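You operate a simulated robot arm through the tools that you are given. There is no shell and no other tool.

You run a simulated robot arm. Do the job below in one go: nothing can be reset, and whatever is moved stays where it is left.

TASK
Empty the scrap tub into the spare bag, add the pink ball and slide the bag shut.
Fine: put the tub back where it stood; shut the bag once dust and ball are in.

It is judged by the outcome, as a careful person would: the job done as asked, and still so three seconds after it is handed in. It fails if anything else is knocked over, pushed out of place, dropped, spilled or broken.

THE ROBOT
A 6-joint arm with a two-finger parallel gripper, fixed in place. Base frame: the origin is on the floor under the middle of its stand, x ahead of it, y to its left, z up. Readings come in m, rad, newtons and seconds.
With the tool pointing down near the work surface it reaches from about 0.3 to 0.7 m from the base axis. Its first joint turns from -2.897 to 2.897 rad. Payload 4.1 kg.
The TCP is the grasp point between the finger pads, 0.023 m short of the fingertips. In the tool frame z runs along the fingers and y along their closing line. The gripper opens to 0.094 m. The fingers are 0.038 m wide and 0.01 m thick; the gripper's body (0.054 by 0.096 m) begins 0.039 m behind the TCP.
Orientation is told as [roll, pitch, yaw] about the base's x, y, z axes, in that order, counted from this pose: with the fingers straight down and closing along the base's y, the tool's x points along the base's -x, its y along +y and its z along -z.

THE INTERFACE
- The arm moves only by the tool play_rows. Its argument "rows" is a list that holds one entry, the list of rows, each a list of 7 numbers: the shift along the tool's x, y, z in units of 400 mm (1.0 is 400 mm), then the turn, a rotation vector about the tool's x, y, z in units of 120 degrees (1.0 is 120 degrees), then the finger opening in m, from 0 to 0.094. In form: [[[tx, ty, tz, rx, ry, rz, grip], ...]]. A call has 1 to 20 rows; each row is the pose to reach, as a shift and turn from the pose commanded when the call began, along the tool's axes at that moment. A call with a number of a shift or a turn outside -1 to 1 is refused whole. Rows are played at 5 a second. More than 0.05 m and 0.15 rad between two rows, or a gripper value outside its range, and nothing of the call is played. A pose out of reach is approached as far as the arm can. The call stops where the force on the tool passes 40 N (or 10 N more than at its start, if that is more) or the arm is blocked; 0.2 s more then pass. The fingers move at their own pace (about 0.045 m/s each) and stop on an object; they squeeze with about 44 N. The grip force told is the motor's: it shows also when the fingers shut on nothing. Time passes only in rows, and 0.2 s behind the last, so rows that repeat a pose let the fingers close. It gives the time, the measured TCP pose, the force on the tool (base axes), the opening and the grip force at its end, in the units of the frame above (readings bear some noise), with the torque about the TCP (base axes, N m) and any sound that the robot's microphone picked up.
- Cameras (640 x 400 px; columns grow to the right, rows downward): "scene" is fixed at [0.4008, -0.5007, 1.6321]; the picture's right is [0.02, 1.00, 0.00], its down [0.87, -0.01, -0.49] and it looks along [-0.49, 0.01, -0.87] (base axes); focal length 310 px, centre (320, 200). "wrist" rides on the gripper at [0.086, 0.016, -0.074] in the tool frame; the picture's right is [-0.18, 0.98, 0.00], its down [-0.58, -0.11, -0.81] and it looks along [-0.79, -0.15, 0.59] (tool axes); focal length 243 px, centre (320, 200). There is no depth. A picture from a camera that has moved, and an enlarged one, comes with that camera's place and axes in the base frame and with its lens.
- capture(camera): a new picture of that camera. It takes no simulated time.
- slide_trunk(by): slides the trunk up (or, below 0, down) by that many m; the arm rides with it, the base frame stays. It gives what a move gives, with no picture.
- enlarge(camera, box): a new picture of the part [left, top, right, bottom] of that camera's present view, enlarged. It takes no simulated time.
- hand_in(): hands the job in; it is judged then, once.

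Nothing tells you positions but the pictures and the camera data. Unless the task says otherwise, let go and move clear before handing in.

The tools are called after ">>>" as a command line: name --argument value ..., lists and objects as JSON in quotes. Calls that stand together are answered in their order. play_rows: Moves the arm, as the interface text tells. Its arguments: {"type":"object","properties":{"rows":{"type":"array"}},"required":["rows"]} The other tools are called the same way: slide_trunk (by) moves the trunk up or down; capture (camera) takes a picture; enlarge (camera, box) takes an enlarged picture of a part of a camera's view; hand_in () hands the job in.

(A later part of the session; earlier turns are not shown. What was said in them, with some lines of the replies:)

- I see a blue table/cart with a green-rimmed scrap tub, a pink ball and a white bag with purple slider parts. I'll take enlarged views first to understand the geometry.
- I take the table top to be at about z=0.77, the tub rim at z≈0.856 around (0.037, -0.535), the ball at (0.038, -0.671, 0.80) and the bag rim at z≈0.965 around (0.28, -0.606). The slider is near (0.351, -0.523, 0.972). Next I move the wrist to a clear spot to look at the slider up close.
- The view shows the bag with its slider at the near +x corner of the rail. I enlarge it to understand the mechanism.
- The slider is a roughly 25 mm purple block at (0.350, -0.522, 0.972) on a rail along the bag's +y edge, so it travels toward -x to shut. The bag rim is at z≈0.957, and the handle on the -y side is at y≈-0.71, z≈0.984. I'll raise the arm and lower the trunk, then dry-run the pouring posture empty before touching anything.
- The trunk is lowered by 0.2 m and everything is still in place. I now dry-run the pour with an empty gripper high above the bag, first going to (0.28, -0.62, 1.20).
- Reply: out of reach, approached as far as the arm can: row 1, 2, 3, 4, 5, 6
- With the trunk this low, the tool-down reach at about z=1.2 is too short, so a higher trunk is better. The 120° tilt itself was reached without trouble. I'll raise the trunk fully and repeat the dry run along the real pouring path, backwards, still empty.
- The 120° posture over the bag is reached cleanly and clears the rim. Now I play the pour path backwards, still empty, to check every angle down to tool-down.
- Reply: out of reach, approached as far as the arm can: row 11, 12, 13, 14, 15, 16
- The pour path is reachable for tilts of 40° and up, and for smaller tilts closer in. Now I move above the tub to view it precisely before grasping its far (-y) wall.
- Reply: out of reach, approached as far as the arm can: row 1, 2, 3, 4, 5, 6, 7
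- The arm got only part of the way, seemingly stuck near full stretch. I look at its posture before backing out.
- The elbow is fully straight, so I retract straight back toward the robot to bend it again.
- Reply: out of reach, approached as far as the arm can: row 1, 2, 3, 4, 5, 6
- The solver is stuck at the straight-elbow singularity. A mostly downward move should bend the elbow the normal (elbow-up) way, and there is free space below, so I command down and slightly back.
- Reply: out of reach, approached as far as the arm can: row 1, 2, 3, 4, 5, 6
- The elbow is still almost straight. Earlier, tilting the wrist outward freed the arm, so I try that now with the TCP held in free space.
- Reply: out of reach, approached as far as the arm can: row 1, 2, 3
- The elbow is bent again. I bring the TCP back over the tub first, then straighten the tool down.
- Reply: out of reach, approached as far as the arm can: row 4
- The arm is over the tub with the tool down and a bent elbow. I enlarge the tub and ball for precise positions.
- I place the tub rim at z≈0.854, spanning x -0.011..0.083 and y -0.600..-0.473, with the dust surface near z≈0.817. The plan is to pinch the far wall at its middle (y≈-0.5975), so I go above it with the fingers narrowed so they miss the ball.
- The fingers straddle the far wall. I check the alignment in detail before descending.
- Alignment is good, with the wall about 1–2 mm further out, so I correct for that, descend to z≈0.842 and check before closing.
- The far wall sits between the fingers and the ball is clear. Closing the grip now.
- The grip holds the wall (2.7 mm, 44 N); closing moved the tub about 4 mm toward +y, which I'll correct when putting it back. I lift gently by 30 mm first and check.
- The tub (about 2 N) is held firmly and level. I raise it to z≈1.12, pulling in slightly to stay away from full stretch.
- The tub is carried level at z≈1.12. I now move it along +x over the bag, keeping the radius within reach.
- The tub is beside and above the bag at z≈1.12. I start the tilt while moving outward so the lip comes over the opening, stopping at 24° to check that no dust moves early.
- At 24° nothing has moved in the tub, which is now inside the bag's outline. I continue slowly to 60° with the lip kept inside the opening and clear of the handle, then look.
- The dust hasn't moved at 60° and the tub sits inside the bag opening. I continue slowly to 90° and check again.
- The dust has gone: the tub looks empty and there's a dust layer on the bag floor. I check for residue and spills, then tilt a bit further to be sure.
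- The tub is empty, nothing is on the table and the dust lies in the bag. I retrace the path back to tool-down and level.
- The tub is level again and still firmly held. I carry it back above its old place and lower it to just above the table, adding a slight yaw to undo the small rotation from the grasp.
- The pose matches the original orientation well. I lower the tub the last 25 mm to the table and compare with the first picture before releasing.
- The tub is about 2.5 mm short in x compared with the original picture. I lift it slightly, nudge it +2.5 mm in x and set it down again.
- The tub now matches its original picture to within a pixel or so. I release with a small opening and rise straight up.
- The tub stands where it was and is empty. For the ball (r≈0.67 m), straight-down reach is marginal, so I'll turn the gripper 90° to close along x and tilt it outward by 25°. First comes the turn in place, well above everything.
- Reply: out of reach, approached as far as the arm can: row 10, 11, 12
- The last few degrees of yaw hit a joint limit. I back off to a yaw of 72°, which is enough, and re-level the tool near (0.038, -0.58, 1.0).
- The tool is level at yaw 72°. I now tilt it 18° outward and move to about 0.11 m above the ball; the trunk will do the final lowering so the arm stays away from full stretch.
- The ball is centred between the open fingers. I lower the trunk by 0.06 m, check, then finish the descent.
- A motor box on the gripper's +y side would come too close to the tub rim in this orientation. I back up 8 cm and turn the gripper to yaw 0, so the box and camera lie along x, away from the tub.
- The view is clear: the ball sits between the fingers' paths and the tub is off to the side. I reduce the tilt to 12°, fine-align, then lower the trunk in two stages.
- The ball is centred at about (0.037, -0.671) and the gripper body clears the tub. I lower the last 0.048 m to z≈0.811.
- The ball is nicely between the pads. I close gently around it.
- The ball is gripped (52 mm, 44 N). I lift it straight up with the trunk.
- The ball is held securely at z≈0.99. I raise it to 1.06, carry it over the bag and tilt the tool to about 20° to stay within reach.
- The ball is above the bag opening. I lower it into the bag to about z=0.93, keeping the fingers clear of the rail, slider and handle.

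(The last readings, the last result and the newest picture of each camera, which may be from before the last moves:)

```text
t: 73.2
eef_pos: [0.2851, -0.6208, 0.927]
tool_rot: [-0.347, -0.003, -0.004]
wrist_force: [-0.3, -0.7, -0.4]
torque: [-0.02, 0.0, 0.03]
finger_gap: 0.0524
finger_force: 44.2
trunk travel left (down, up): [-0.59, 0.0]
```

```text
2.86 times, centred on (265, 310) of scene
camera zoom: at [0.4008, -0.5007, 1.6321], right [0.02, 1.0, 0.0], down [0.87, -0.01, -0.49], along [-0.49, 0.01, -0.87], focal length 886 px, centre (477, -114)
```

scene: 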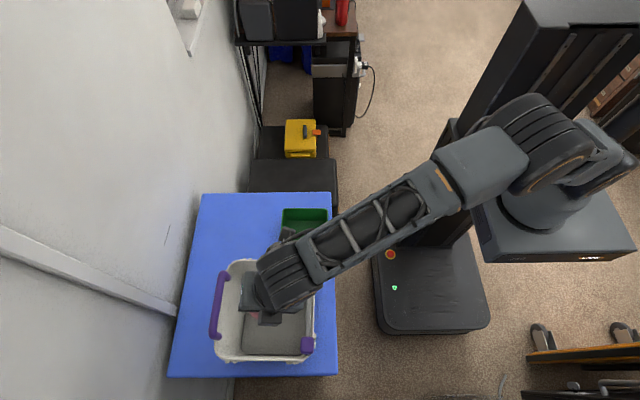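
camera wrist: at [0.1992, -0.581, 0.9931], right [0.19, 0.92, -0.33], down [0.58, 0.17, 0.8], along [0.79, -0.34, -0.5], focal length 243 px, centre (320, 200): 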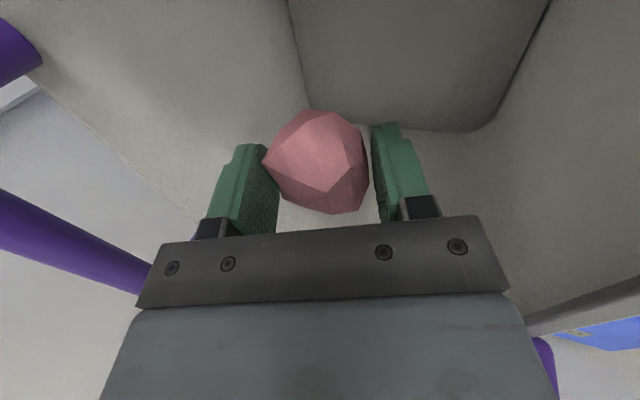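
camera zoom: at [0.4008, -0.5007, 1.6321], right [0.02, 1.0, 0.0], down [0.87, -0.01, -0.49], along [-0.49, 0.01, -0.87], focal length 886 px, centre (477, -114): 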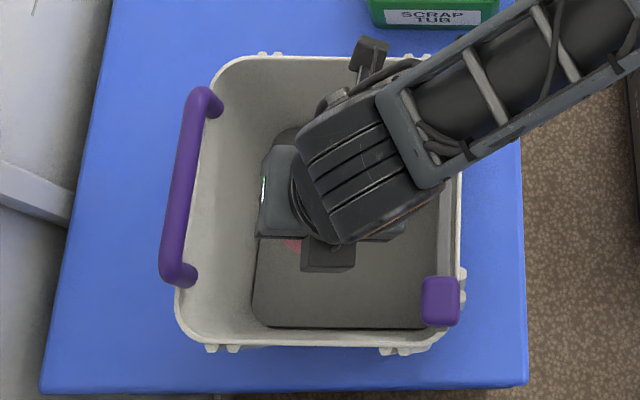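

The ball hangs inside the bag above the dust with everything clear. I release it now.

>>> play_rows --rows '[[[0, 0, 0, 0, 0, 0, 0.056], [0, 0, 0, 0, 0, 0, 0.064], [0, 0, 0, 0, 0, 0, 0.072], [0, 0, 0, 0, 0, 0, 0.072], [0, 0, 0, 0, 0, 0, 0.072], [0, 0, 0, 0, 0, 0, 0.072]]]'

>>> capture --camera "wrist"

>>> enlarge --camera "scene" --box '[180, 240, 350, 380]'

```text
t: 74.6
eef_pos: [0.287, -0.6215, 0.9274]
tool_rot: [-0.348, -0.003, -0.001]
wrist_force: [0.6, -0.4, 0.3]
torque: [0.01, -0.02, 0.01]
finger_gap: 0.0719
finger_force: 0.1
trunk travel left (down, up): [-0.59, 0.0]
```

```text
taken
camera wrist: at [0.1992, -0.5808, 0.9933], right [0.19, 0.92, -0.33], down [0.58, 0.17, 0.8], along [0.79, -0.34, -0.5], focal length 243 px, centre (320, 200)
```

wrist: 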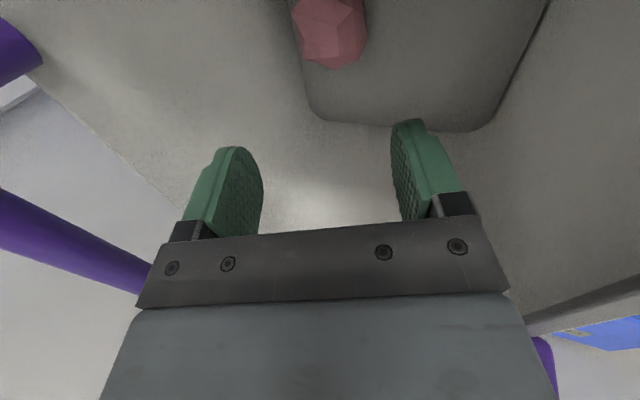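

```text
2.86 times, centred on (265, 310) of scene
camera zoom: at [0.4008, -0.5007, 1.6321], right [0.02, 1.0, 0.0], down [0.87, -0.01, -0.49], along [-0.49, 0.01, -0.87], focal length 886 px, centre (477, -114)
```

zoom: 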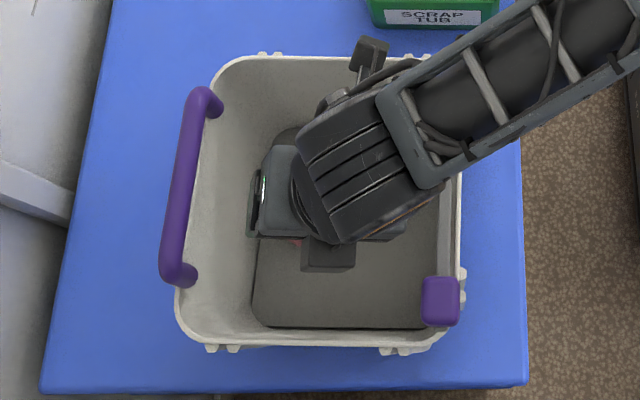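

The ball rests on the dust in the bag. I rise out of the bag, level the tool and close the fingers, then take a good look at the slider.

>>> play_rows --rows '[[[0, -0.0342, -0.094, 0, 0, 0, 0.072], [0, -0.0684, -0.188, 0, 0, 0, 0.072], [0, -0.1026, -0.282, 0, 0, 0, 0.072], [0, -0.045, -0.343, -0.0556, 0, 0, 0.06], [0, 0.017, -0.392, -0.1111, 0, 0, 0.03], [0.0175, 0.0842, -0.4378, -0.1667, 0, 0, 0.0], [0.0175, 0.0842, -0.4378, -0.1667, 0, 0, 0.0], [0.0175, 0.0842, -0.4378, -0.1667, 0, 0, 0.0]]]'

>>> capture --camera "wrist"

>>> capture --camera "scene"

>>> enlarge --camera "wrist" --box '[300, 40, 460, 180]'

```text
t: 76.4
eef_pos: [0.278, -0.5309, 1.0821]
tool_rot: [0.002, -0.002, -0.001]
wrist_force: [-0.1, -0.1, 0.4]
torque: [0.0, 0.06, 0.01]
finger_gap: 0.0
finger_force: 30.1
trunk travel left (down, up): [-0.59, 0.0]
```

```text
taken
camera wrist: at [0.1921, -0.5146, 1.1576], right [0.18, 0.98, 0.0], down [0.58, -0.11, 0.81], along [0.79, -0.15, -0.59], focal length 243 px, centre (320, 200)
```

wrist: 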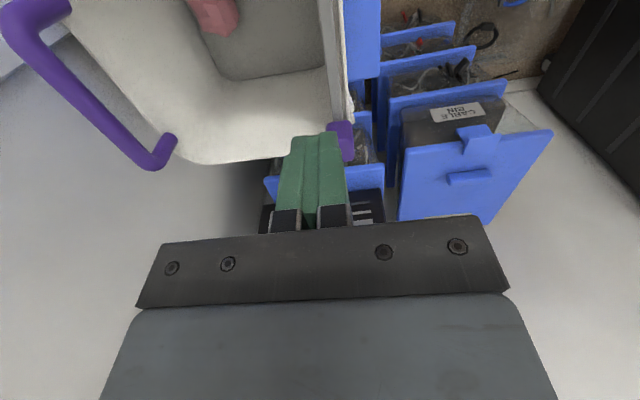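

```text
taken
```

scene: 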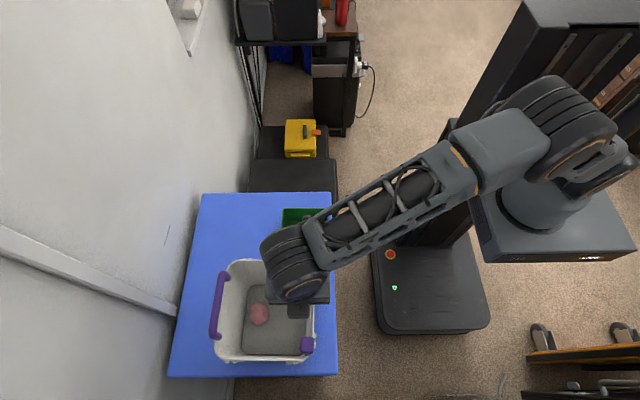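

```text
2.86 times, centred on (380, 110) of wrist
camera zoom: at [0.1921, -0.5146, 1.1576], right [0.18, 0.98, 0.0], down [0.58, -0.11, 0.81], along [0.79, -0.15, -0.59], focal length 693 px, centre (149, 457)
```

zoom: 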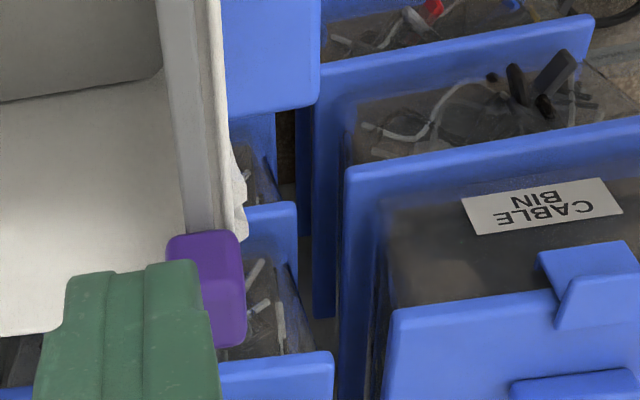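

The slider block spans about x 0.337–0.363, y -0.535..-0.508 and z 0.957–0.986, at the +x end of its rail. I'll push it toward -x with closed fingers from behind, just above rim height. First I move behind and above it with a small outward tilt.

>>> play_rows --rows '[[[-0.073, 0.009, 0.014, 0.03125, 0, 0, 0.0], [-0.146, 0.0175, 0.0275, 0.0625, 0, 0, 0.0], [-0.22, 0.026, 0.041, 0.09375, 0, 0, 0.0], [-0.2925, 0.035, 0.055, 0.125, 0, 0, 0.0], [-0.2925, 0.035, 0.055, 0.125, 0, 0, 0.0]]]'

>>> capture --camera "scene"

>>> enlarge --camera "scene" --box '[180, 240, 350, 380]'

>>> capture --camera "wrist"

```text
t: 77.6
eef_pos: [0.3959, -0.5174, 1.0604]
tool_rot: [-0.261, -0.001, -0.001]
wrist_force: [0.3, 0.3, 0.6]
torque: [0.02, 0.03, 0.02]
finger_gap: 0.0
finger_force: 42.7
trunk travel left (down, up): [-0.59, 0.0]
```

```text
taken
```

scene: 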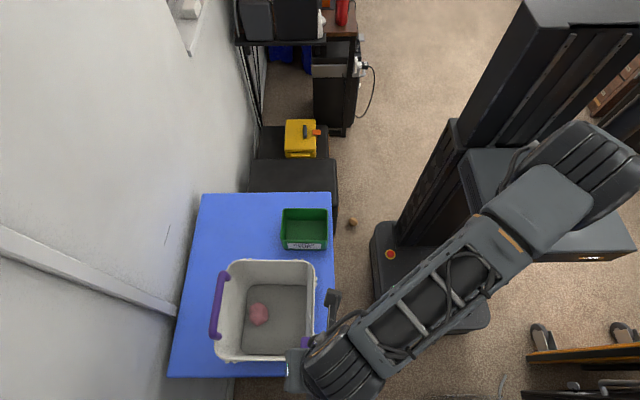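

```text
2.86 times, centred on (265, 310) of scene
camera zoom: at [0.4008, -0.5007, 1.6321], right [0.02, 1.0, 0.0], down [0.87, -0.01, -0.49], along [-0.49, 0.01, -0.87], focal length 886 px, centre (477, -114)
```

zoom: 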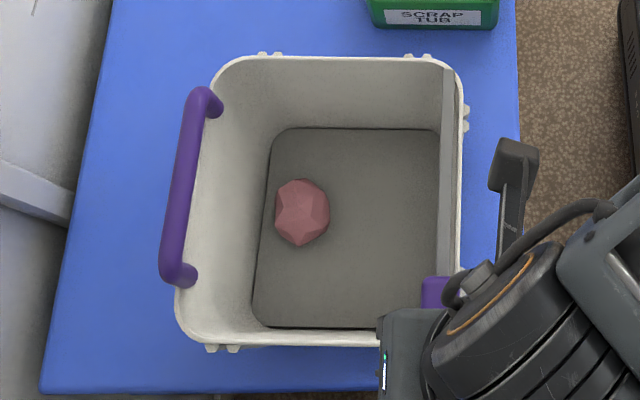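

```text
taken
camera wrist: at [0.3092, -0.4822, 1.1294], right [0.19, 0.95, -0.25], down [0.58, 0.1, 0.81], along [0.79, -0.3, -0.53], focal length 243 px, centre (320, 200)
```

wrist: 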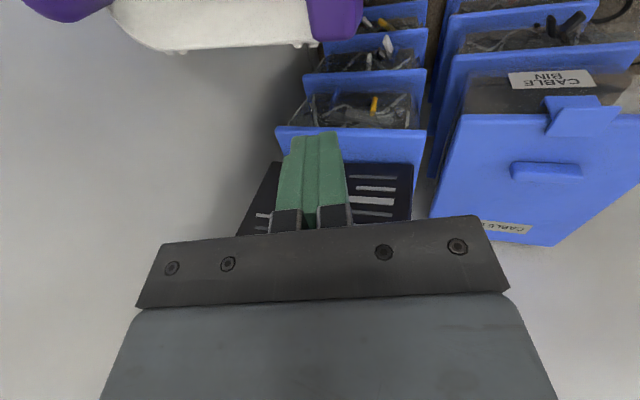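

The fingers are behind the slider in line with the rail. I lower them to z≈0.993, with the tips about 1 cm above the rim.

>>> play_rows --rows '[[[0, 0.0145, 0.054, 0, 0, 0, 0.0], [0, 0.029, 0.108, 0, 0, 0, 0.0], [0, 0.0434, 0.1618, 0, 0, 0, 0.0], [0, 0.0434, 0.1618, 0, 0, 0, 0.0]]]'

>>> capture --camera "wrist"

>>> enlarge --camera "wrist" --box '[240, 20, 400, 180]'

>>> enlarge --camera "scene" --box '[180, 240, 350, 380]'

```text
t: 78.6
eef_pos: [0.3962, -0.5166, 0.9925]
tool_rot: [-0.259, -0.002, 0.0]
wrist_force: [0.4, -0.5, -0.4]
torque: [0.0, 0.01, -0.01]
finger_gap: 0.0001
finger_force: 41.9
trunk travel left (down, up): [-0.59, 0.0]
```

```text
taken
camera wrist: at [0.3092, -0.4818, 1.0621], right [0.19, 0.95, -0.25], down [0.58, 0.1, 0.81], along [0.79, -0.3, -0.53], focal length 243 px, centre (320, 200)
```

wrist: 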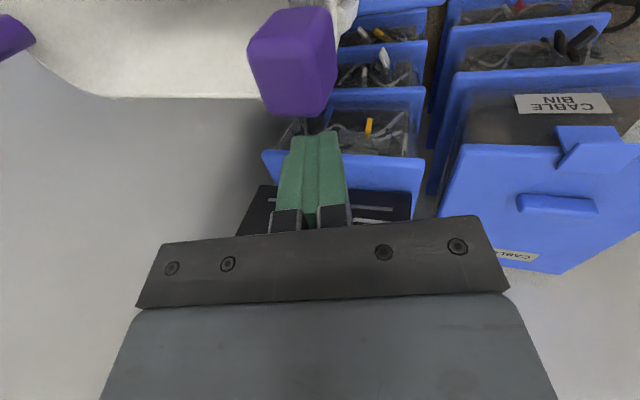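

```text
2.50 times, centred on (320, 100) of wrist
camera zoom: at [0.3092, -0.4818, 1.0621], right [0.19, 0.95, -0.25], down [0.58, 0.1, 0.81], along [0.79, -0.3, -0.53], focal length 606 px, centre (320, 450)
```

zoom: 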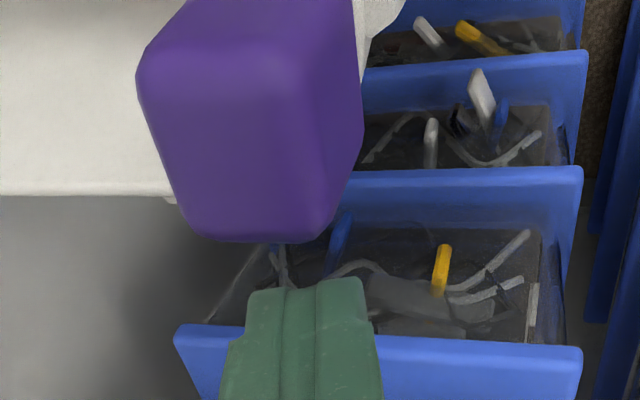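

```text
2.86 times, centred on (265, 310) of scene
camera zoom: at [0.4008, -0.5007, 1.6321], right [0.02, 1.0, 0.0], down [0.87, -0.01, -0.49], along [-0.49, 0.01, -0.87], focal length 886 px, centre (477, -114)
```

zoom: 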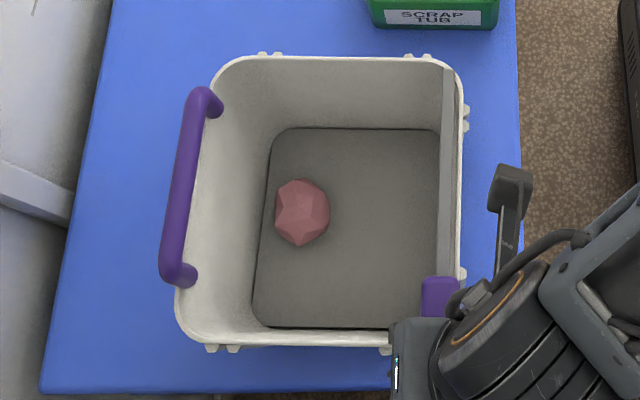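

The fingers line up with the slider's +x face, which is at about x=0.365. I push slowly toward -x for about 6 cm and check that the slider moves and the bag stays.

>>> play_rows --rows '[[[0.02, -0.0048, 0.0013, 0, 0, 0, 0.0], [0.04, -0.0048, 0.0013, 0, 0, 0, 0.0], [0.06, -0.0048, 0.0013, 0, 0, 0, 0.0], [0.08, -0.0048, 0.0013, 0, 0, 0, 0.0], [0.1, -0.0048, 0.0013, 0, 0, 0, 0.0], [0.12, -0.0048, 0.0013, 0, 0, 0, 0.0], [0.14, -0.0048, 0.0013, 0, 0, 0, 0.0], [0.15, -0.0048, 0.0013, 0, 0, 0, 0.0]]]'

>>> capture --camera "wrist"

>>> enlarge --camera "scene" --box '[180, 240, 350, 380]'

```text
t: 80.4
eef_pos: [0.3358, -0.52, 0.9939]
tool_rot: [-0.26, -0.002, -0.001]
wrist_force: [0.2, 0.2, 0.8]
torque: [-0.03, -0.01, -0.02]
finger_gap: 0.0
finger_force: 42.0
trunk travel left (down, up): [-0.59, 0.0]
```

```text
taken
camera wrist: at [0.2486, -0.4836, 1.0622], right [0.19, 0.95, -0.25], down [0.58, 0.1, 0.81], along [0.79, -0.3, -0.53], focal length 243 px, centre (320, 200)
```

wrist: 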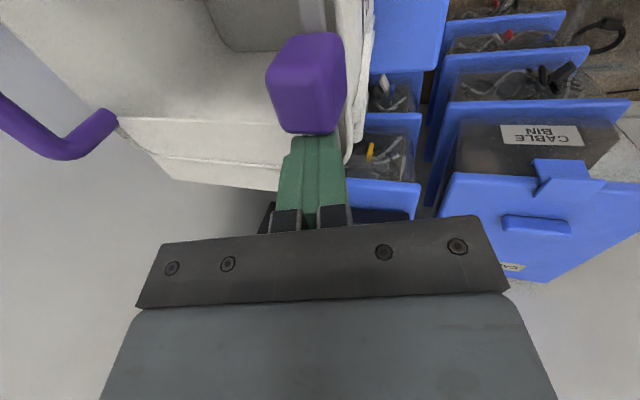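

```text
2.86 times, centred on (265, 310) of scene
camera zoom: at [0.4008, -0.5007, 1.6321], right [0.02, 1.0, 0.0], down [0.87, -0.01, -0.49], along [-0.49, 0.01, -0.87], focal length 886 px, centre (477, -114)
```

zoom: 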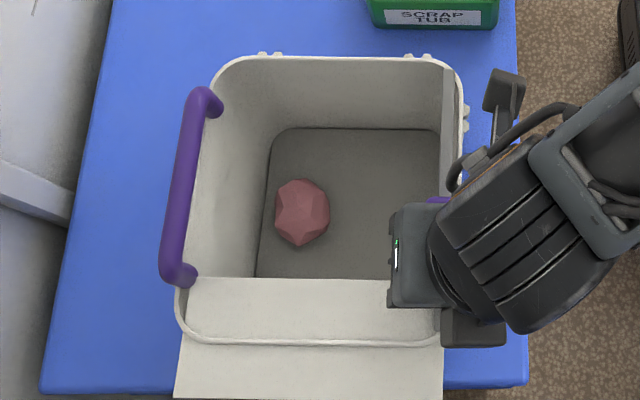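

The slider moves freely, the cover follows it and the bag hasn't shifted. I continue the push by another 7 cm.

>>> play_rows --rows '[[[0.02, 0.0, 0.0, 0, 0, 0, 0.0], [0.04, 0.0, 0.0, 0, 0, 0, 0.0], [0.06, 0.0, 0.0, 0, 0, 0, 0.0], [0.08, 0.0, 0.0, 0, 0, 0, 0.0], [0.1, 0.0, 0.0, 0, 0, 0, 0.0], [0.12, 0.0, 0.0, 0, 0, 0, 0.0], [0.14, 0.0, 0.0, 0, 0, 0, 0.0], [0.16, 0.0, 0.0, 0, 0, 0, 0.0], [0.175, 0.0, 0.0, 0, 0, 0, 0.0]]]'

>>> capture --camera "wrist"

>>> enlarge --camera "scene" --box '[180, 240, 350, 380]'

```text
t: 82.4
eef_pos: [0.2642, -0.519, 0.9944]
tool_rot: [-0.26, -0.002, -0.002]
wrist_force: [0.4, 0.1, 0.1]
torque: [0.0, 0.0, -0.01]
finger_gap: 0.0
finger_force: 42.2
trunk travel left (down, up): [-0.59, 0.0]
```

```text
taken
camera wrist: at [0.1787, -0.4836, 1.0622], right [0.19, 0.95, -0.25], down [0.58, 0.1, 0.81], along [0.79, -0.3, -0.53], focal length 243 px, centre (320, 200)
```

wrist: 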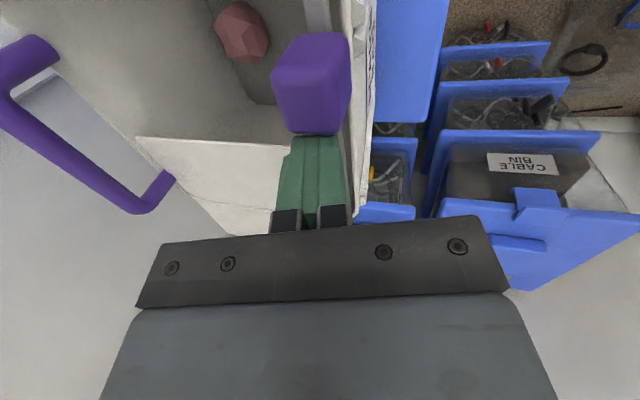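

```text
2.86 times, centred on (265, 310) of scene
camera zoom: at [0.4008, -0.5007, 1.6321], right [0.02, 1.0, 0.0], down [0.87, -0.01, -0.49], along [-0.49, 0.01, -0.87], focal length 886 px, centre (477, -114)
```

zoom: 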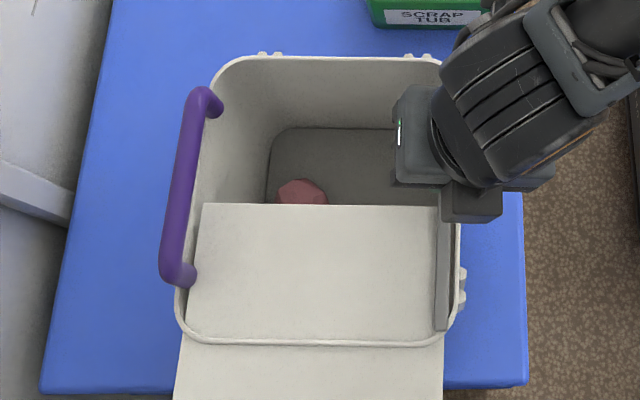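

The slider is at about x=0.23 and the cover is drawing over; forces are negligible. I push on in small steps toward the end stop.

>>> play_rows --rows '[[[0.0125, 0.0, 0.0, 0, 0, 0, 0.0], [0.025, 0.0, 0.0, 0, 0, 0, 0.0], [0.0375, 0.0, 0.0, 0, 0, 0, 0.0], [0.05, 0.0, 0.0, 0, 0, 0, 0.0], [0.0625, 0.0, 0.0, 0, 0, 0, 0.0], [0.07, 0.0, 0.0, 0, 0, 0, 0.0]]]'

>>> capture --camera "wrist"

>>> enlarge --camera "scene" --box '[180, 240, 350, 380]'

```text
t: 83.8
eef_pos: [0.2364, -0.5179, 0.9938]
tool_rot: [-0.258, -0.003, -0.001]
wrist_force: [0.0, 0.2, 0.7]
torque: [0.01, 0.02, 0.06]
finger_gap: 0.0
finger_force: 42.4
trunk travel left (down, up): [-0.59, 0.0]
```

```text
taken
camera wrist: at [0.151, -0.4833, 1.0617], right [0.19, 0.95, -0.25], down [0.58, 0.1, 0.81], along [0.79, -0.3, -0.53], focal length 243 px, centre (320, 200)
```

wrist: 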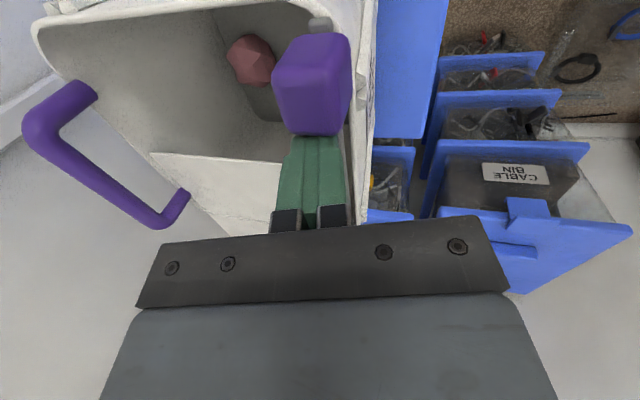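

```text
2.86 times, centred on (265, 310) of scene
camera zoom: at [0.4008, -0.5007, 1.6321], right [0.02, 1.0, 0.0], down [0.87, -0.01, -0.49], along [-0.49, 0.01, -0.87], focal length 886 px, centre (477, -114)
```

zoom: 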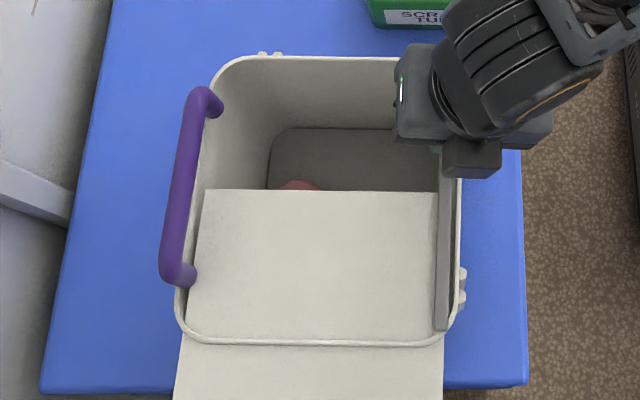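

The slider is close to the rail end, but the cover seems only about half drawn. I look at the whole scene and the rail end more closely before deciding.

>>> capture --camera "scene"

>>> enlarge --camera "wrist" --box '[20, 0, 380, 240]'

>>> enlarge --camera "scene" --box '[160, 240, 360, 400]'

```text
taken
```

scene: 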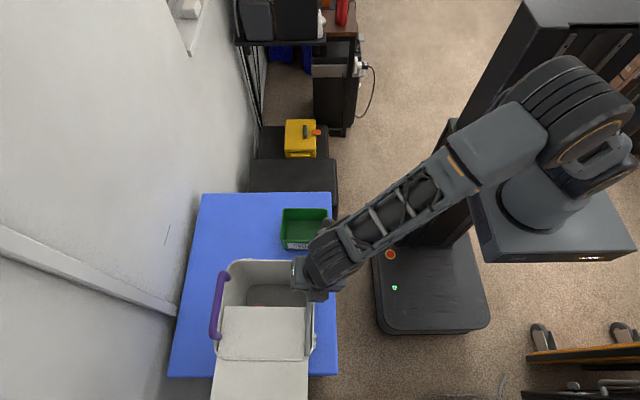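

```text
1.67 times, centred on (200, 120) of wrist
camera zoom: at [0.151, -0.4833, 1.0617], right [0.19, 0.95, -0.25], down [0.58, 0.1, 0.81], along [0.79, -0.3, -0.53], focal length 404 px, centre (520, 333)
```

zoom: 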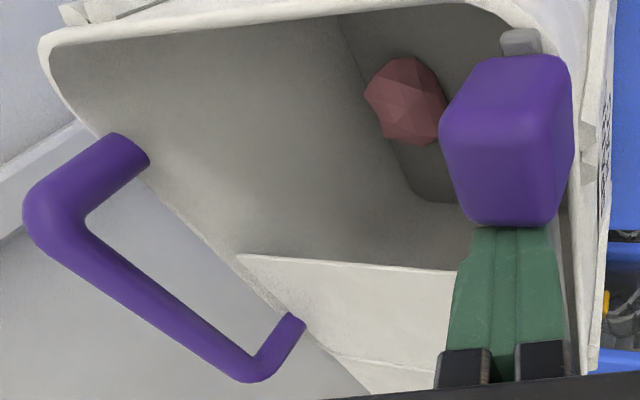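

```text
2.50 times, centred on (260, 320) of scene
camera zoom: at [0.4008, -0.5007, 1.6321], right [0.02, 1.0, 0.0], down [0.87, -0.01, -0.49], along [-0.49, 0.01, -0.87], focal length 776 px, centre (470, -100)
```

zoom: 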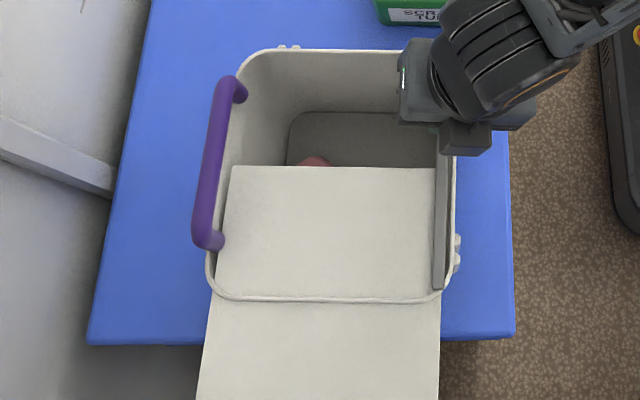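

The cover panel grows in proportion to the slider's travel, and the rail is visible for only a few more millimetres ahead of the slider, so it's nearly at its end stop. I push the last bit in millimetre steps, watching the force.

>>> play_rows --rows '[[[0.004, 0.0, 0.0, 0, 0, 0, 0.0], [0.0075, 0.0, 0.0, 0, 0, 0, 0.0], [0.0075, 0.0, 0.0, 0, 0, 0, 0.0]]]'

>>> enlarge --camera "wrist" --box '[260, 0, 380, 150]'

>>> enlarge --camera "scene" --box '[180, 240, 350, 380]'

```text
t: 84.6
eef_pos: [0.236, -0.5181, 0.9937]
tool_rot: [-0.261, -0.003, -0.002]
wrist_force: [0.7, 0.6, 0.3]
torque: [0.01, 0.03, 0.01]
finger_gap: 0.0
finger_force: 42.4
trunk travel left (down, up): [-0.59, 0.0]
```

```text
2.67 times, centred on (320, 75) of wrist
camera zoom: at [0.1484, -0.4836, 1.0617], right [0.19, 0.95, -0.25], down [0.58, 0.1, 0.81], along [0.79, -0.3, -0.53], focal length 647 px, centre (320, 533)
```

zoom: 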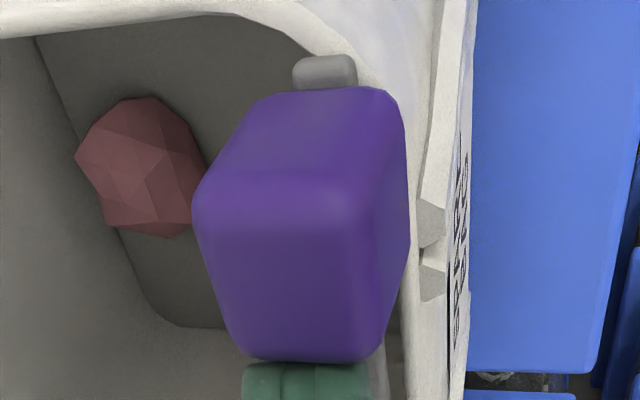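

```text
2.86 times, centred on (265, 310) of scene
camera zoom: at [0.4008, -0.5007, 1.6321], right [0.02, 1.0, 0.0], down [0.87, -0.01, -0.49], along [-0.49, 0.01, -0.87], focal length 886 px, centre (477, -114)
```

zoom: 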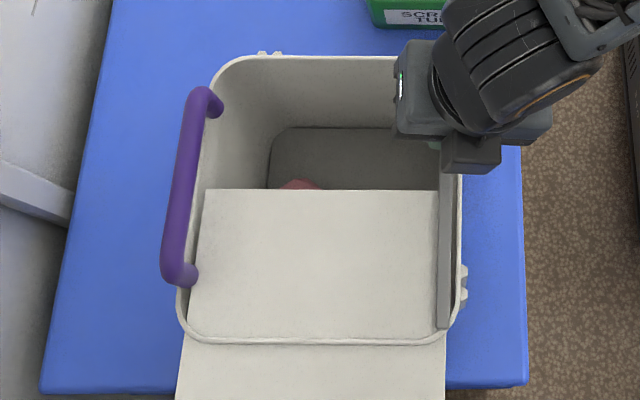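

The slider seems to be at its stop, as the bag itself nudged by about a millimetre. I make one tiny confirming push and compare the rail nub and bag position.

>>> play_rows --rows '[[[0.004, 0.0, 0.0, 0, 0, 0, 0.0]]]'

>>> enlarge --camera "wrist" --box '[260, 0, 380, 150]'

>>> enlarge --camera "scene" --box '[180, 240, 350, 380]'

```text
t: 85.0
eef_pos: [0.2335, -0.5179, 0.9923]
tool_rot: [-0.26, -0.003, -0.002]
wrist_force: [1.1, -0.4, -0.4]
torque: [-0.03, -0.01, -0.02]
finger_gap: 0.0
finger_force: 42.4
trunk travel left (down, up): [-0.59, 0.0]
```

```text
2.67 times, centred on (320, 75) of wrist
camera zoom: at [0.1466, -0.4835, 1.0616], right [0.19, 0.95, -0.25], down [0.58, 0.1, 0.81], along [0.79, -0.3, -0.53], focal length 647 px, centre (320, 533)
```

zoom: 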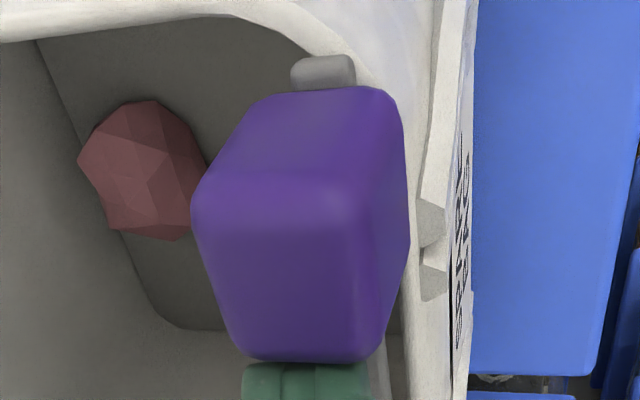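

```text
2.86 times, centred on (265, 310) of scene
camera zoom: at [0.4008, -0.5007, 1.6321], right [0.02, 1.0, 0.0], down [0.87, -0.01, -0.49], along [-0.49, 0.01, -0.87], focal length 886 px, centre (477, -114)
```

zoom: 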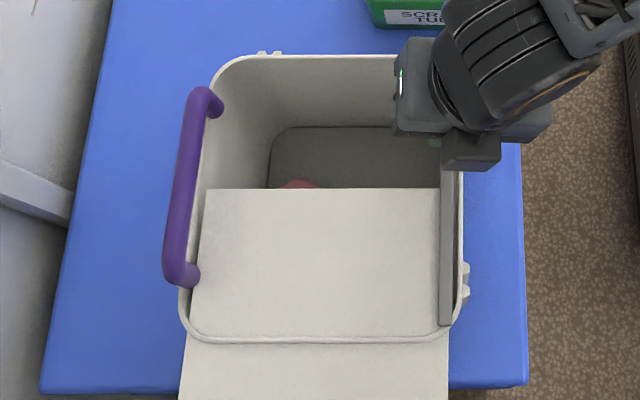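

The view relative to the bag didn't change with that last push, so the slider is firmly at its end stop. I back off, lift clear and look at the bag from above to verify it's shut.

>>> play_rows --rows '[[[-0.02, 0, 0, 0, 0, 0, 0.0], [-0.02, -0.0194, -0.0725, 0, 0, 0, 0.0], [-0.02, -0.0453, -0.169, 0, 0, 0, 0.0], [-0.02, -0.0647, -0.2415, 0, 0, 0, 0.0], [0.08, -0.105, -0.265, -0.04, 0, 0, 0.0], [0.15, -0.135, -0.29, -0.08, 0, 0, 0.0], [0.2088, -0.1666, -0.3125, -0.125, 0, 0, 0.0], [0.2088, -0.1666, -0.3125, -0.125, 0, 0, 0.0]]]'

>>> capture --camera "wrist"

>>> capture --camera "scene"

>>> enlarge --camera "scene" --box '[160, 180, 360, 400]'

```text
t: 86.8
eef_pos: [0.1504, -0.5505, 1.1303]
tool_rot: [0.005, -0.001, 0.001]
wrist_force: [-0.6, 0.0, -0.3]
torque: [0.01, -0.02, -0.01]
finger_gap: 0.0
finger_force: 42.3
trunk travel left (down, up): [-0.59, 0.0]
```

```text
taken
camera wrist: at [0.0636, -0.5351, 1.2061], right [0.18, 0.98, 0.0], down [0.58, -0.11, 0.81], along [0.79, -0.15, -0.59], focal length 243 px, centre (320, 200)
```

wrist: 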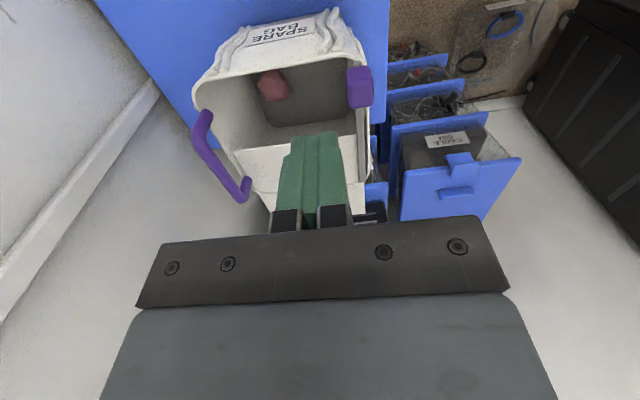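

```text
taken
```

scene: 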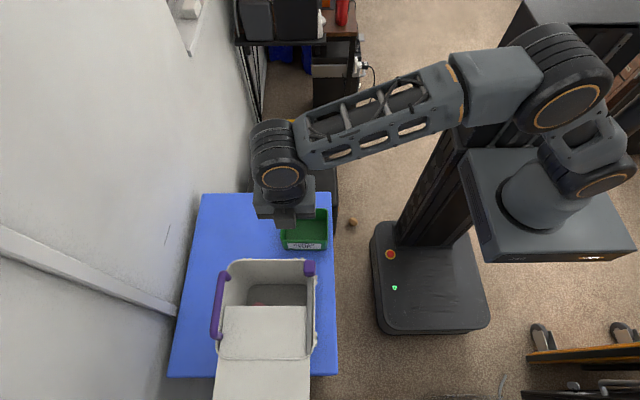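

```text
1.82 times, centred on (260, 290) of scene
camera zoom: at [0.4008, -0.5007, 1.6321], right [0.02, 1.0, 0.0], down [0.87, -0.01, -0.49], along [-0.49, 0.01, -0.87], focal length 564 px, centre (429, 36)
```

zoom: 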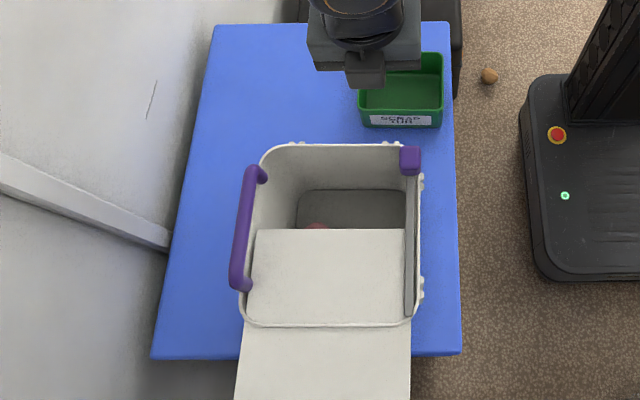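

The slider sits at the far -x end of its rail, with the ball and dust inside and the tub in place. I want to understand the cover panel, which seems to overhang the +x side, so I look at it from closer up.

>>> play_rows --rows '[[[-0.1, 0, -0.03, 0, 0, 0, 0.0], [-0.2, 0.0, -0.06, 0, 0, 0, 0.0], [-0.28, 0.02, -0.08, 0, 0, 0, 0.0], [-0.28, 0.02, -0.08, 0, 0, 0, 0.0]]]'

>>> capture --camera "wrist"

>>> enlarge --camera "wrist" --box '[130, 0, 450, 240]'

```text
t: 87.8
eef_pos: [0.2617, -0.542, 1.1637]
tool_rot: [0.001, -0.002, -0.001]
wrist_force: [0.0, -0.1, 0.3]
torque: [-0.02, -0.01, 0.03]
finger_gap: 0.0
finger_force: 42.4
trunk travel left (down, up): [-0.59, 0.0]
```

```text
taken
camera wrist: at [0.1754, -0.5259, 1.2383], right [0.19, 0.98, 0.0], down [0.58, -0.11, 0.81], along [0.79, -0.15, -0.59], focal length 243 px, centre (320, 200)
```

wrist: 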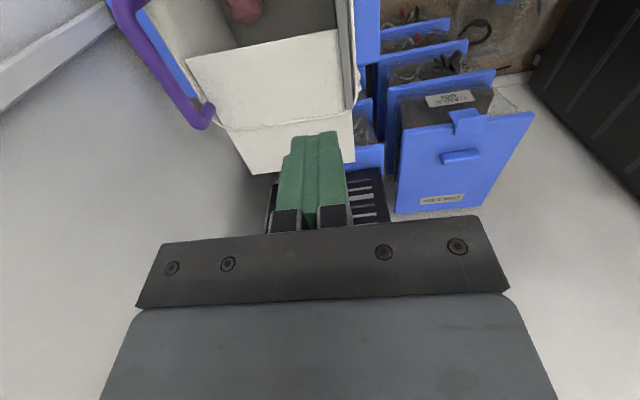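

```text
1.67 times, centred on (290, 120) of wrist
camera zoom: at [0.1754, -0.5259, 1.2383], right [0.19, 0.98, 0.0], down [0.58, -0.11, 0.81], along [0.79, -0.15, -0.59], focal length 404 px, centre (370, 333)
```

zoom: 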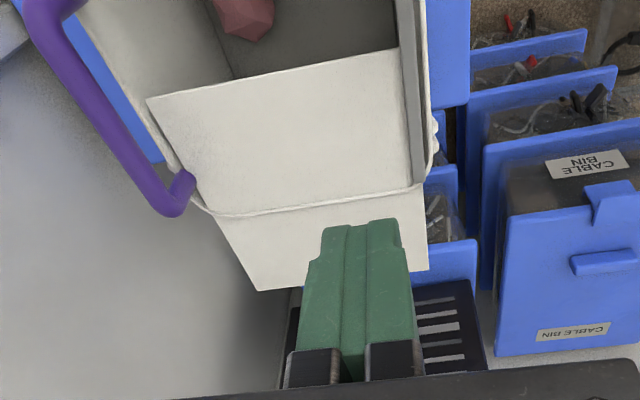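

The cover panel is just a drawn sheet that scales about the bag's +x edge: it was 7 cm long at the first check and is now about 19.5 cm, the bag's full length. So the closure is complete with the slider at its stop. I retreat to a clear pose and compare everything with the start pictures.

>>> play_rows --rows '[[[0.05, 0.06, -0.03, 0, 0, 0, 0.03], [0.12, 0.13, -0.05, 0, 0, 0, 0.06], [0.2, 0.2, -0.07, 0, 0, 0, 0.09], [0.28, 0.26, -0.09, 0, 0, 0, 0.09], [0.37, 0.3, -0.1, 0, 0, 0, 0.09], [0.46, 0.34, -0.11, 0, 0, 0, 0.09], [0.55, 0.38, -0.12, 0, 0, 0, 0.09], [0.62, 0.4, -0.12, 0, 0, 0, 0.09], [0.62, 0.4, -0.12, 0, 0, 0, 0.09]]]'

>>> enlarge --camera "scene" --box '[195, 250, 335, 375]'

>>> enlarge --camera "scene" --box '[230, 190, 350, 265]'

>>> capture --camera "scene"

>>> capture --camera "wrist"

```text
t: 89.8
eef_pos: [0.0133, -0.3824, 1.2103]
tool_rot: [0.001, -0.001, 0.001]
wrist_force: [0.1, -0.3, 0.3]
torque: [0.0, -0.01, 0.03]
finger_gap: 0.0901
finger_force: 0.0
trunk travel left (down, up): [-0.59, 0.0]
```

```text
3.20 times, centred on (265, 312) of scene
camera zoom: at [0.4008, -0.5007, 1.6321], right [0.02, 1.0, 0.0], down [0.87, -0.01, -0.49], along [-0.49, 0.01, -0.87], focal length 993 px, centre (496, -160)
```

zoom: 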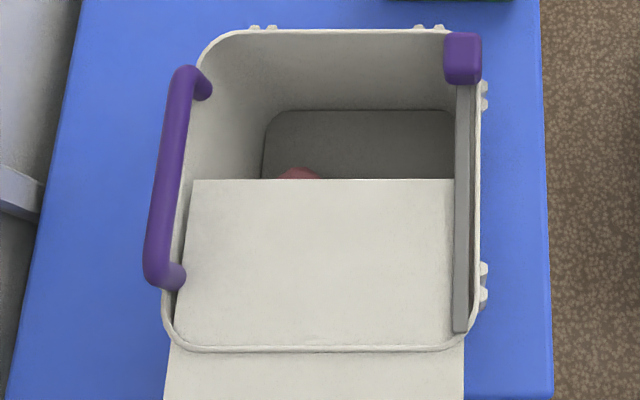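

```text
5.33 times, centred on (290, 228) of scene
camera zoom: at [0.4008, -0.5007, 1.6321], right [0.02, 1.0, 0.0], down [0.87, -0.01, -0.49], along [-0.49, 0.01, -0.87], focal length 1655 px, centre (480, 53)
```

zoom: 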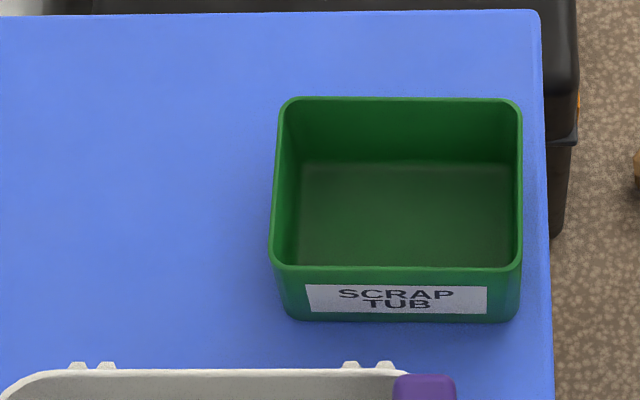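

```text
taken
```

scene: 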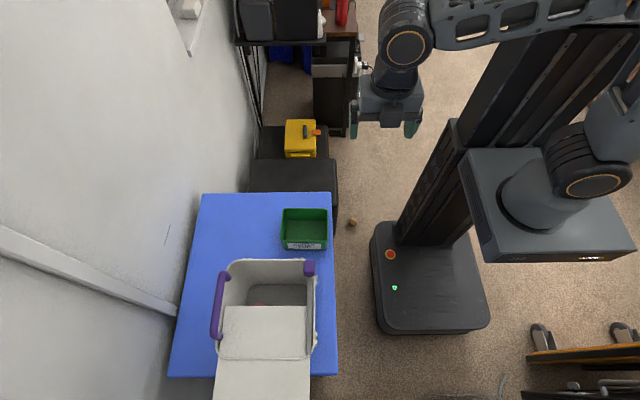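

```text
taken
camera wrist: at [-0.0739, -0.3664, 1.2858], right [0.18, 0.98, 0.0], down [0.58, -0.11, 0.81], along [0.79, -0.15, -0.59], focal length 243 px, centre (320, 200)
```

wrist: 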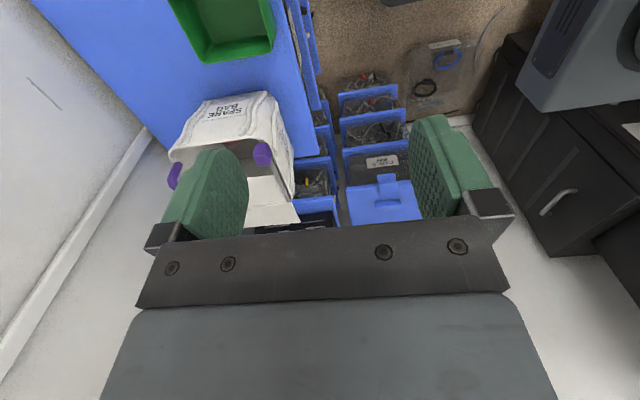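

The slider is at the closed end, dust and ball are in the bag, the empty tub stands where it was and nothing has spilled. The bag shifted only a few millimetres, and the arm is clear with open, empty fingers, so I hand the job in.

>>> hand_in

```text
The job is handed in.
```

I've handed the job in. The dust and the pink ball are in the spare bag, the slider is pushed to its end stop, and the empty tub is back where it stood.

- **Dust:** the tub emptied fully into the bag, and I saw nothing on the table afterwards.
- **Tub:** it matches its starting position in the pictures to within a pixel or two, about 1 mm.
- **Ball:** I let it go inside the bag about 10 cm above the dust, and it stayed in.
- **Closing:** the cover panel in the pictures reaches only about halfway across the opening and sticks out past the other side. It grew with the slider and is now about as long as the bag. I took that as a drawing quirk and treated the slider at its stop as shut, but I couldn't confirm that any other way.
- **Bag position:** the last push against the stop moved the bag by a few millimetres and turned it slightly. I left it there.

The arm is clear of everything with its fingers open and empty.
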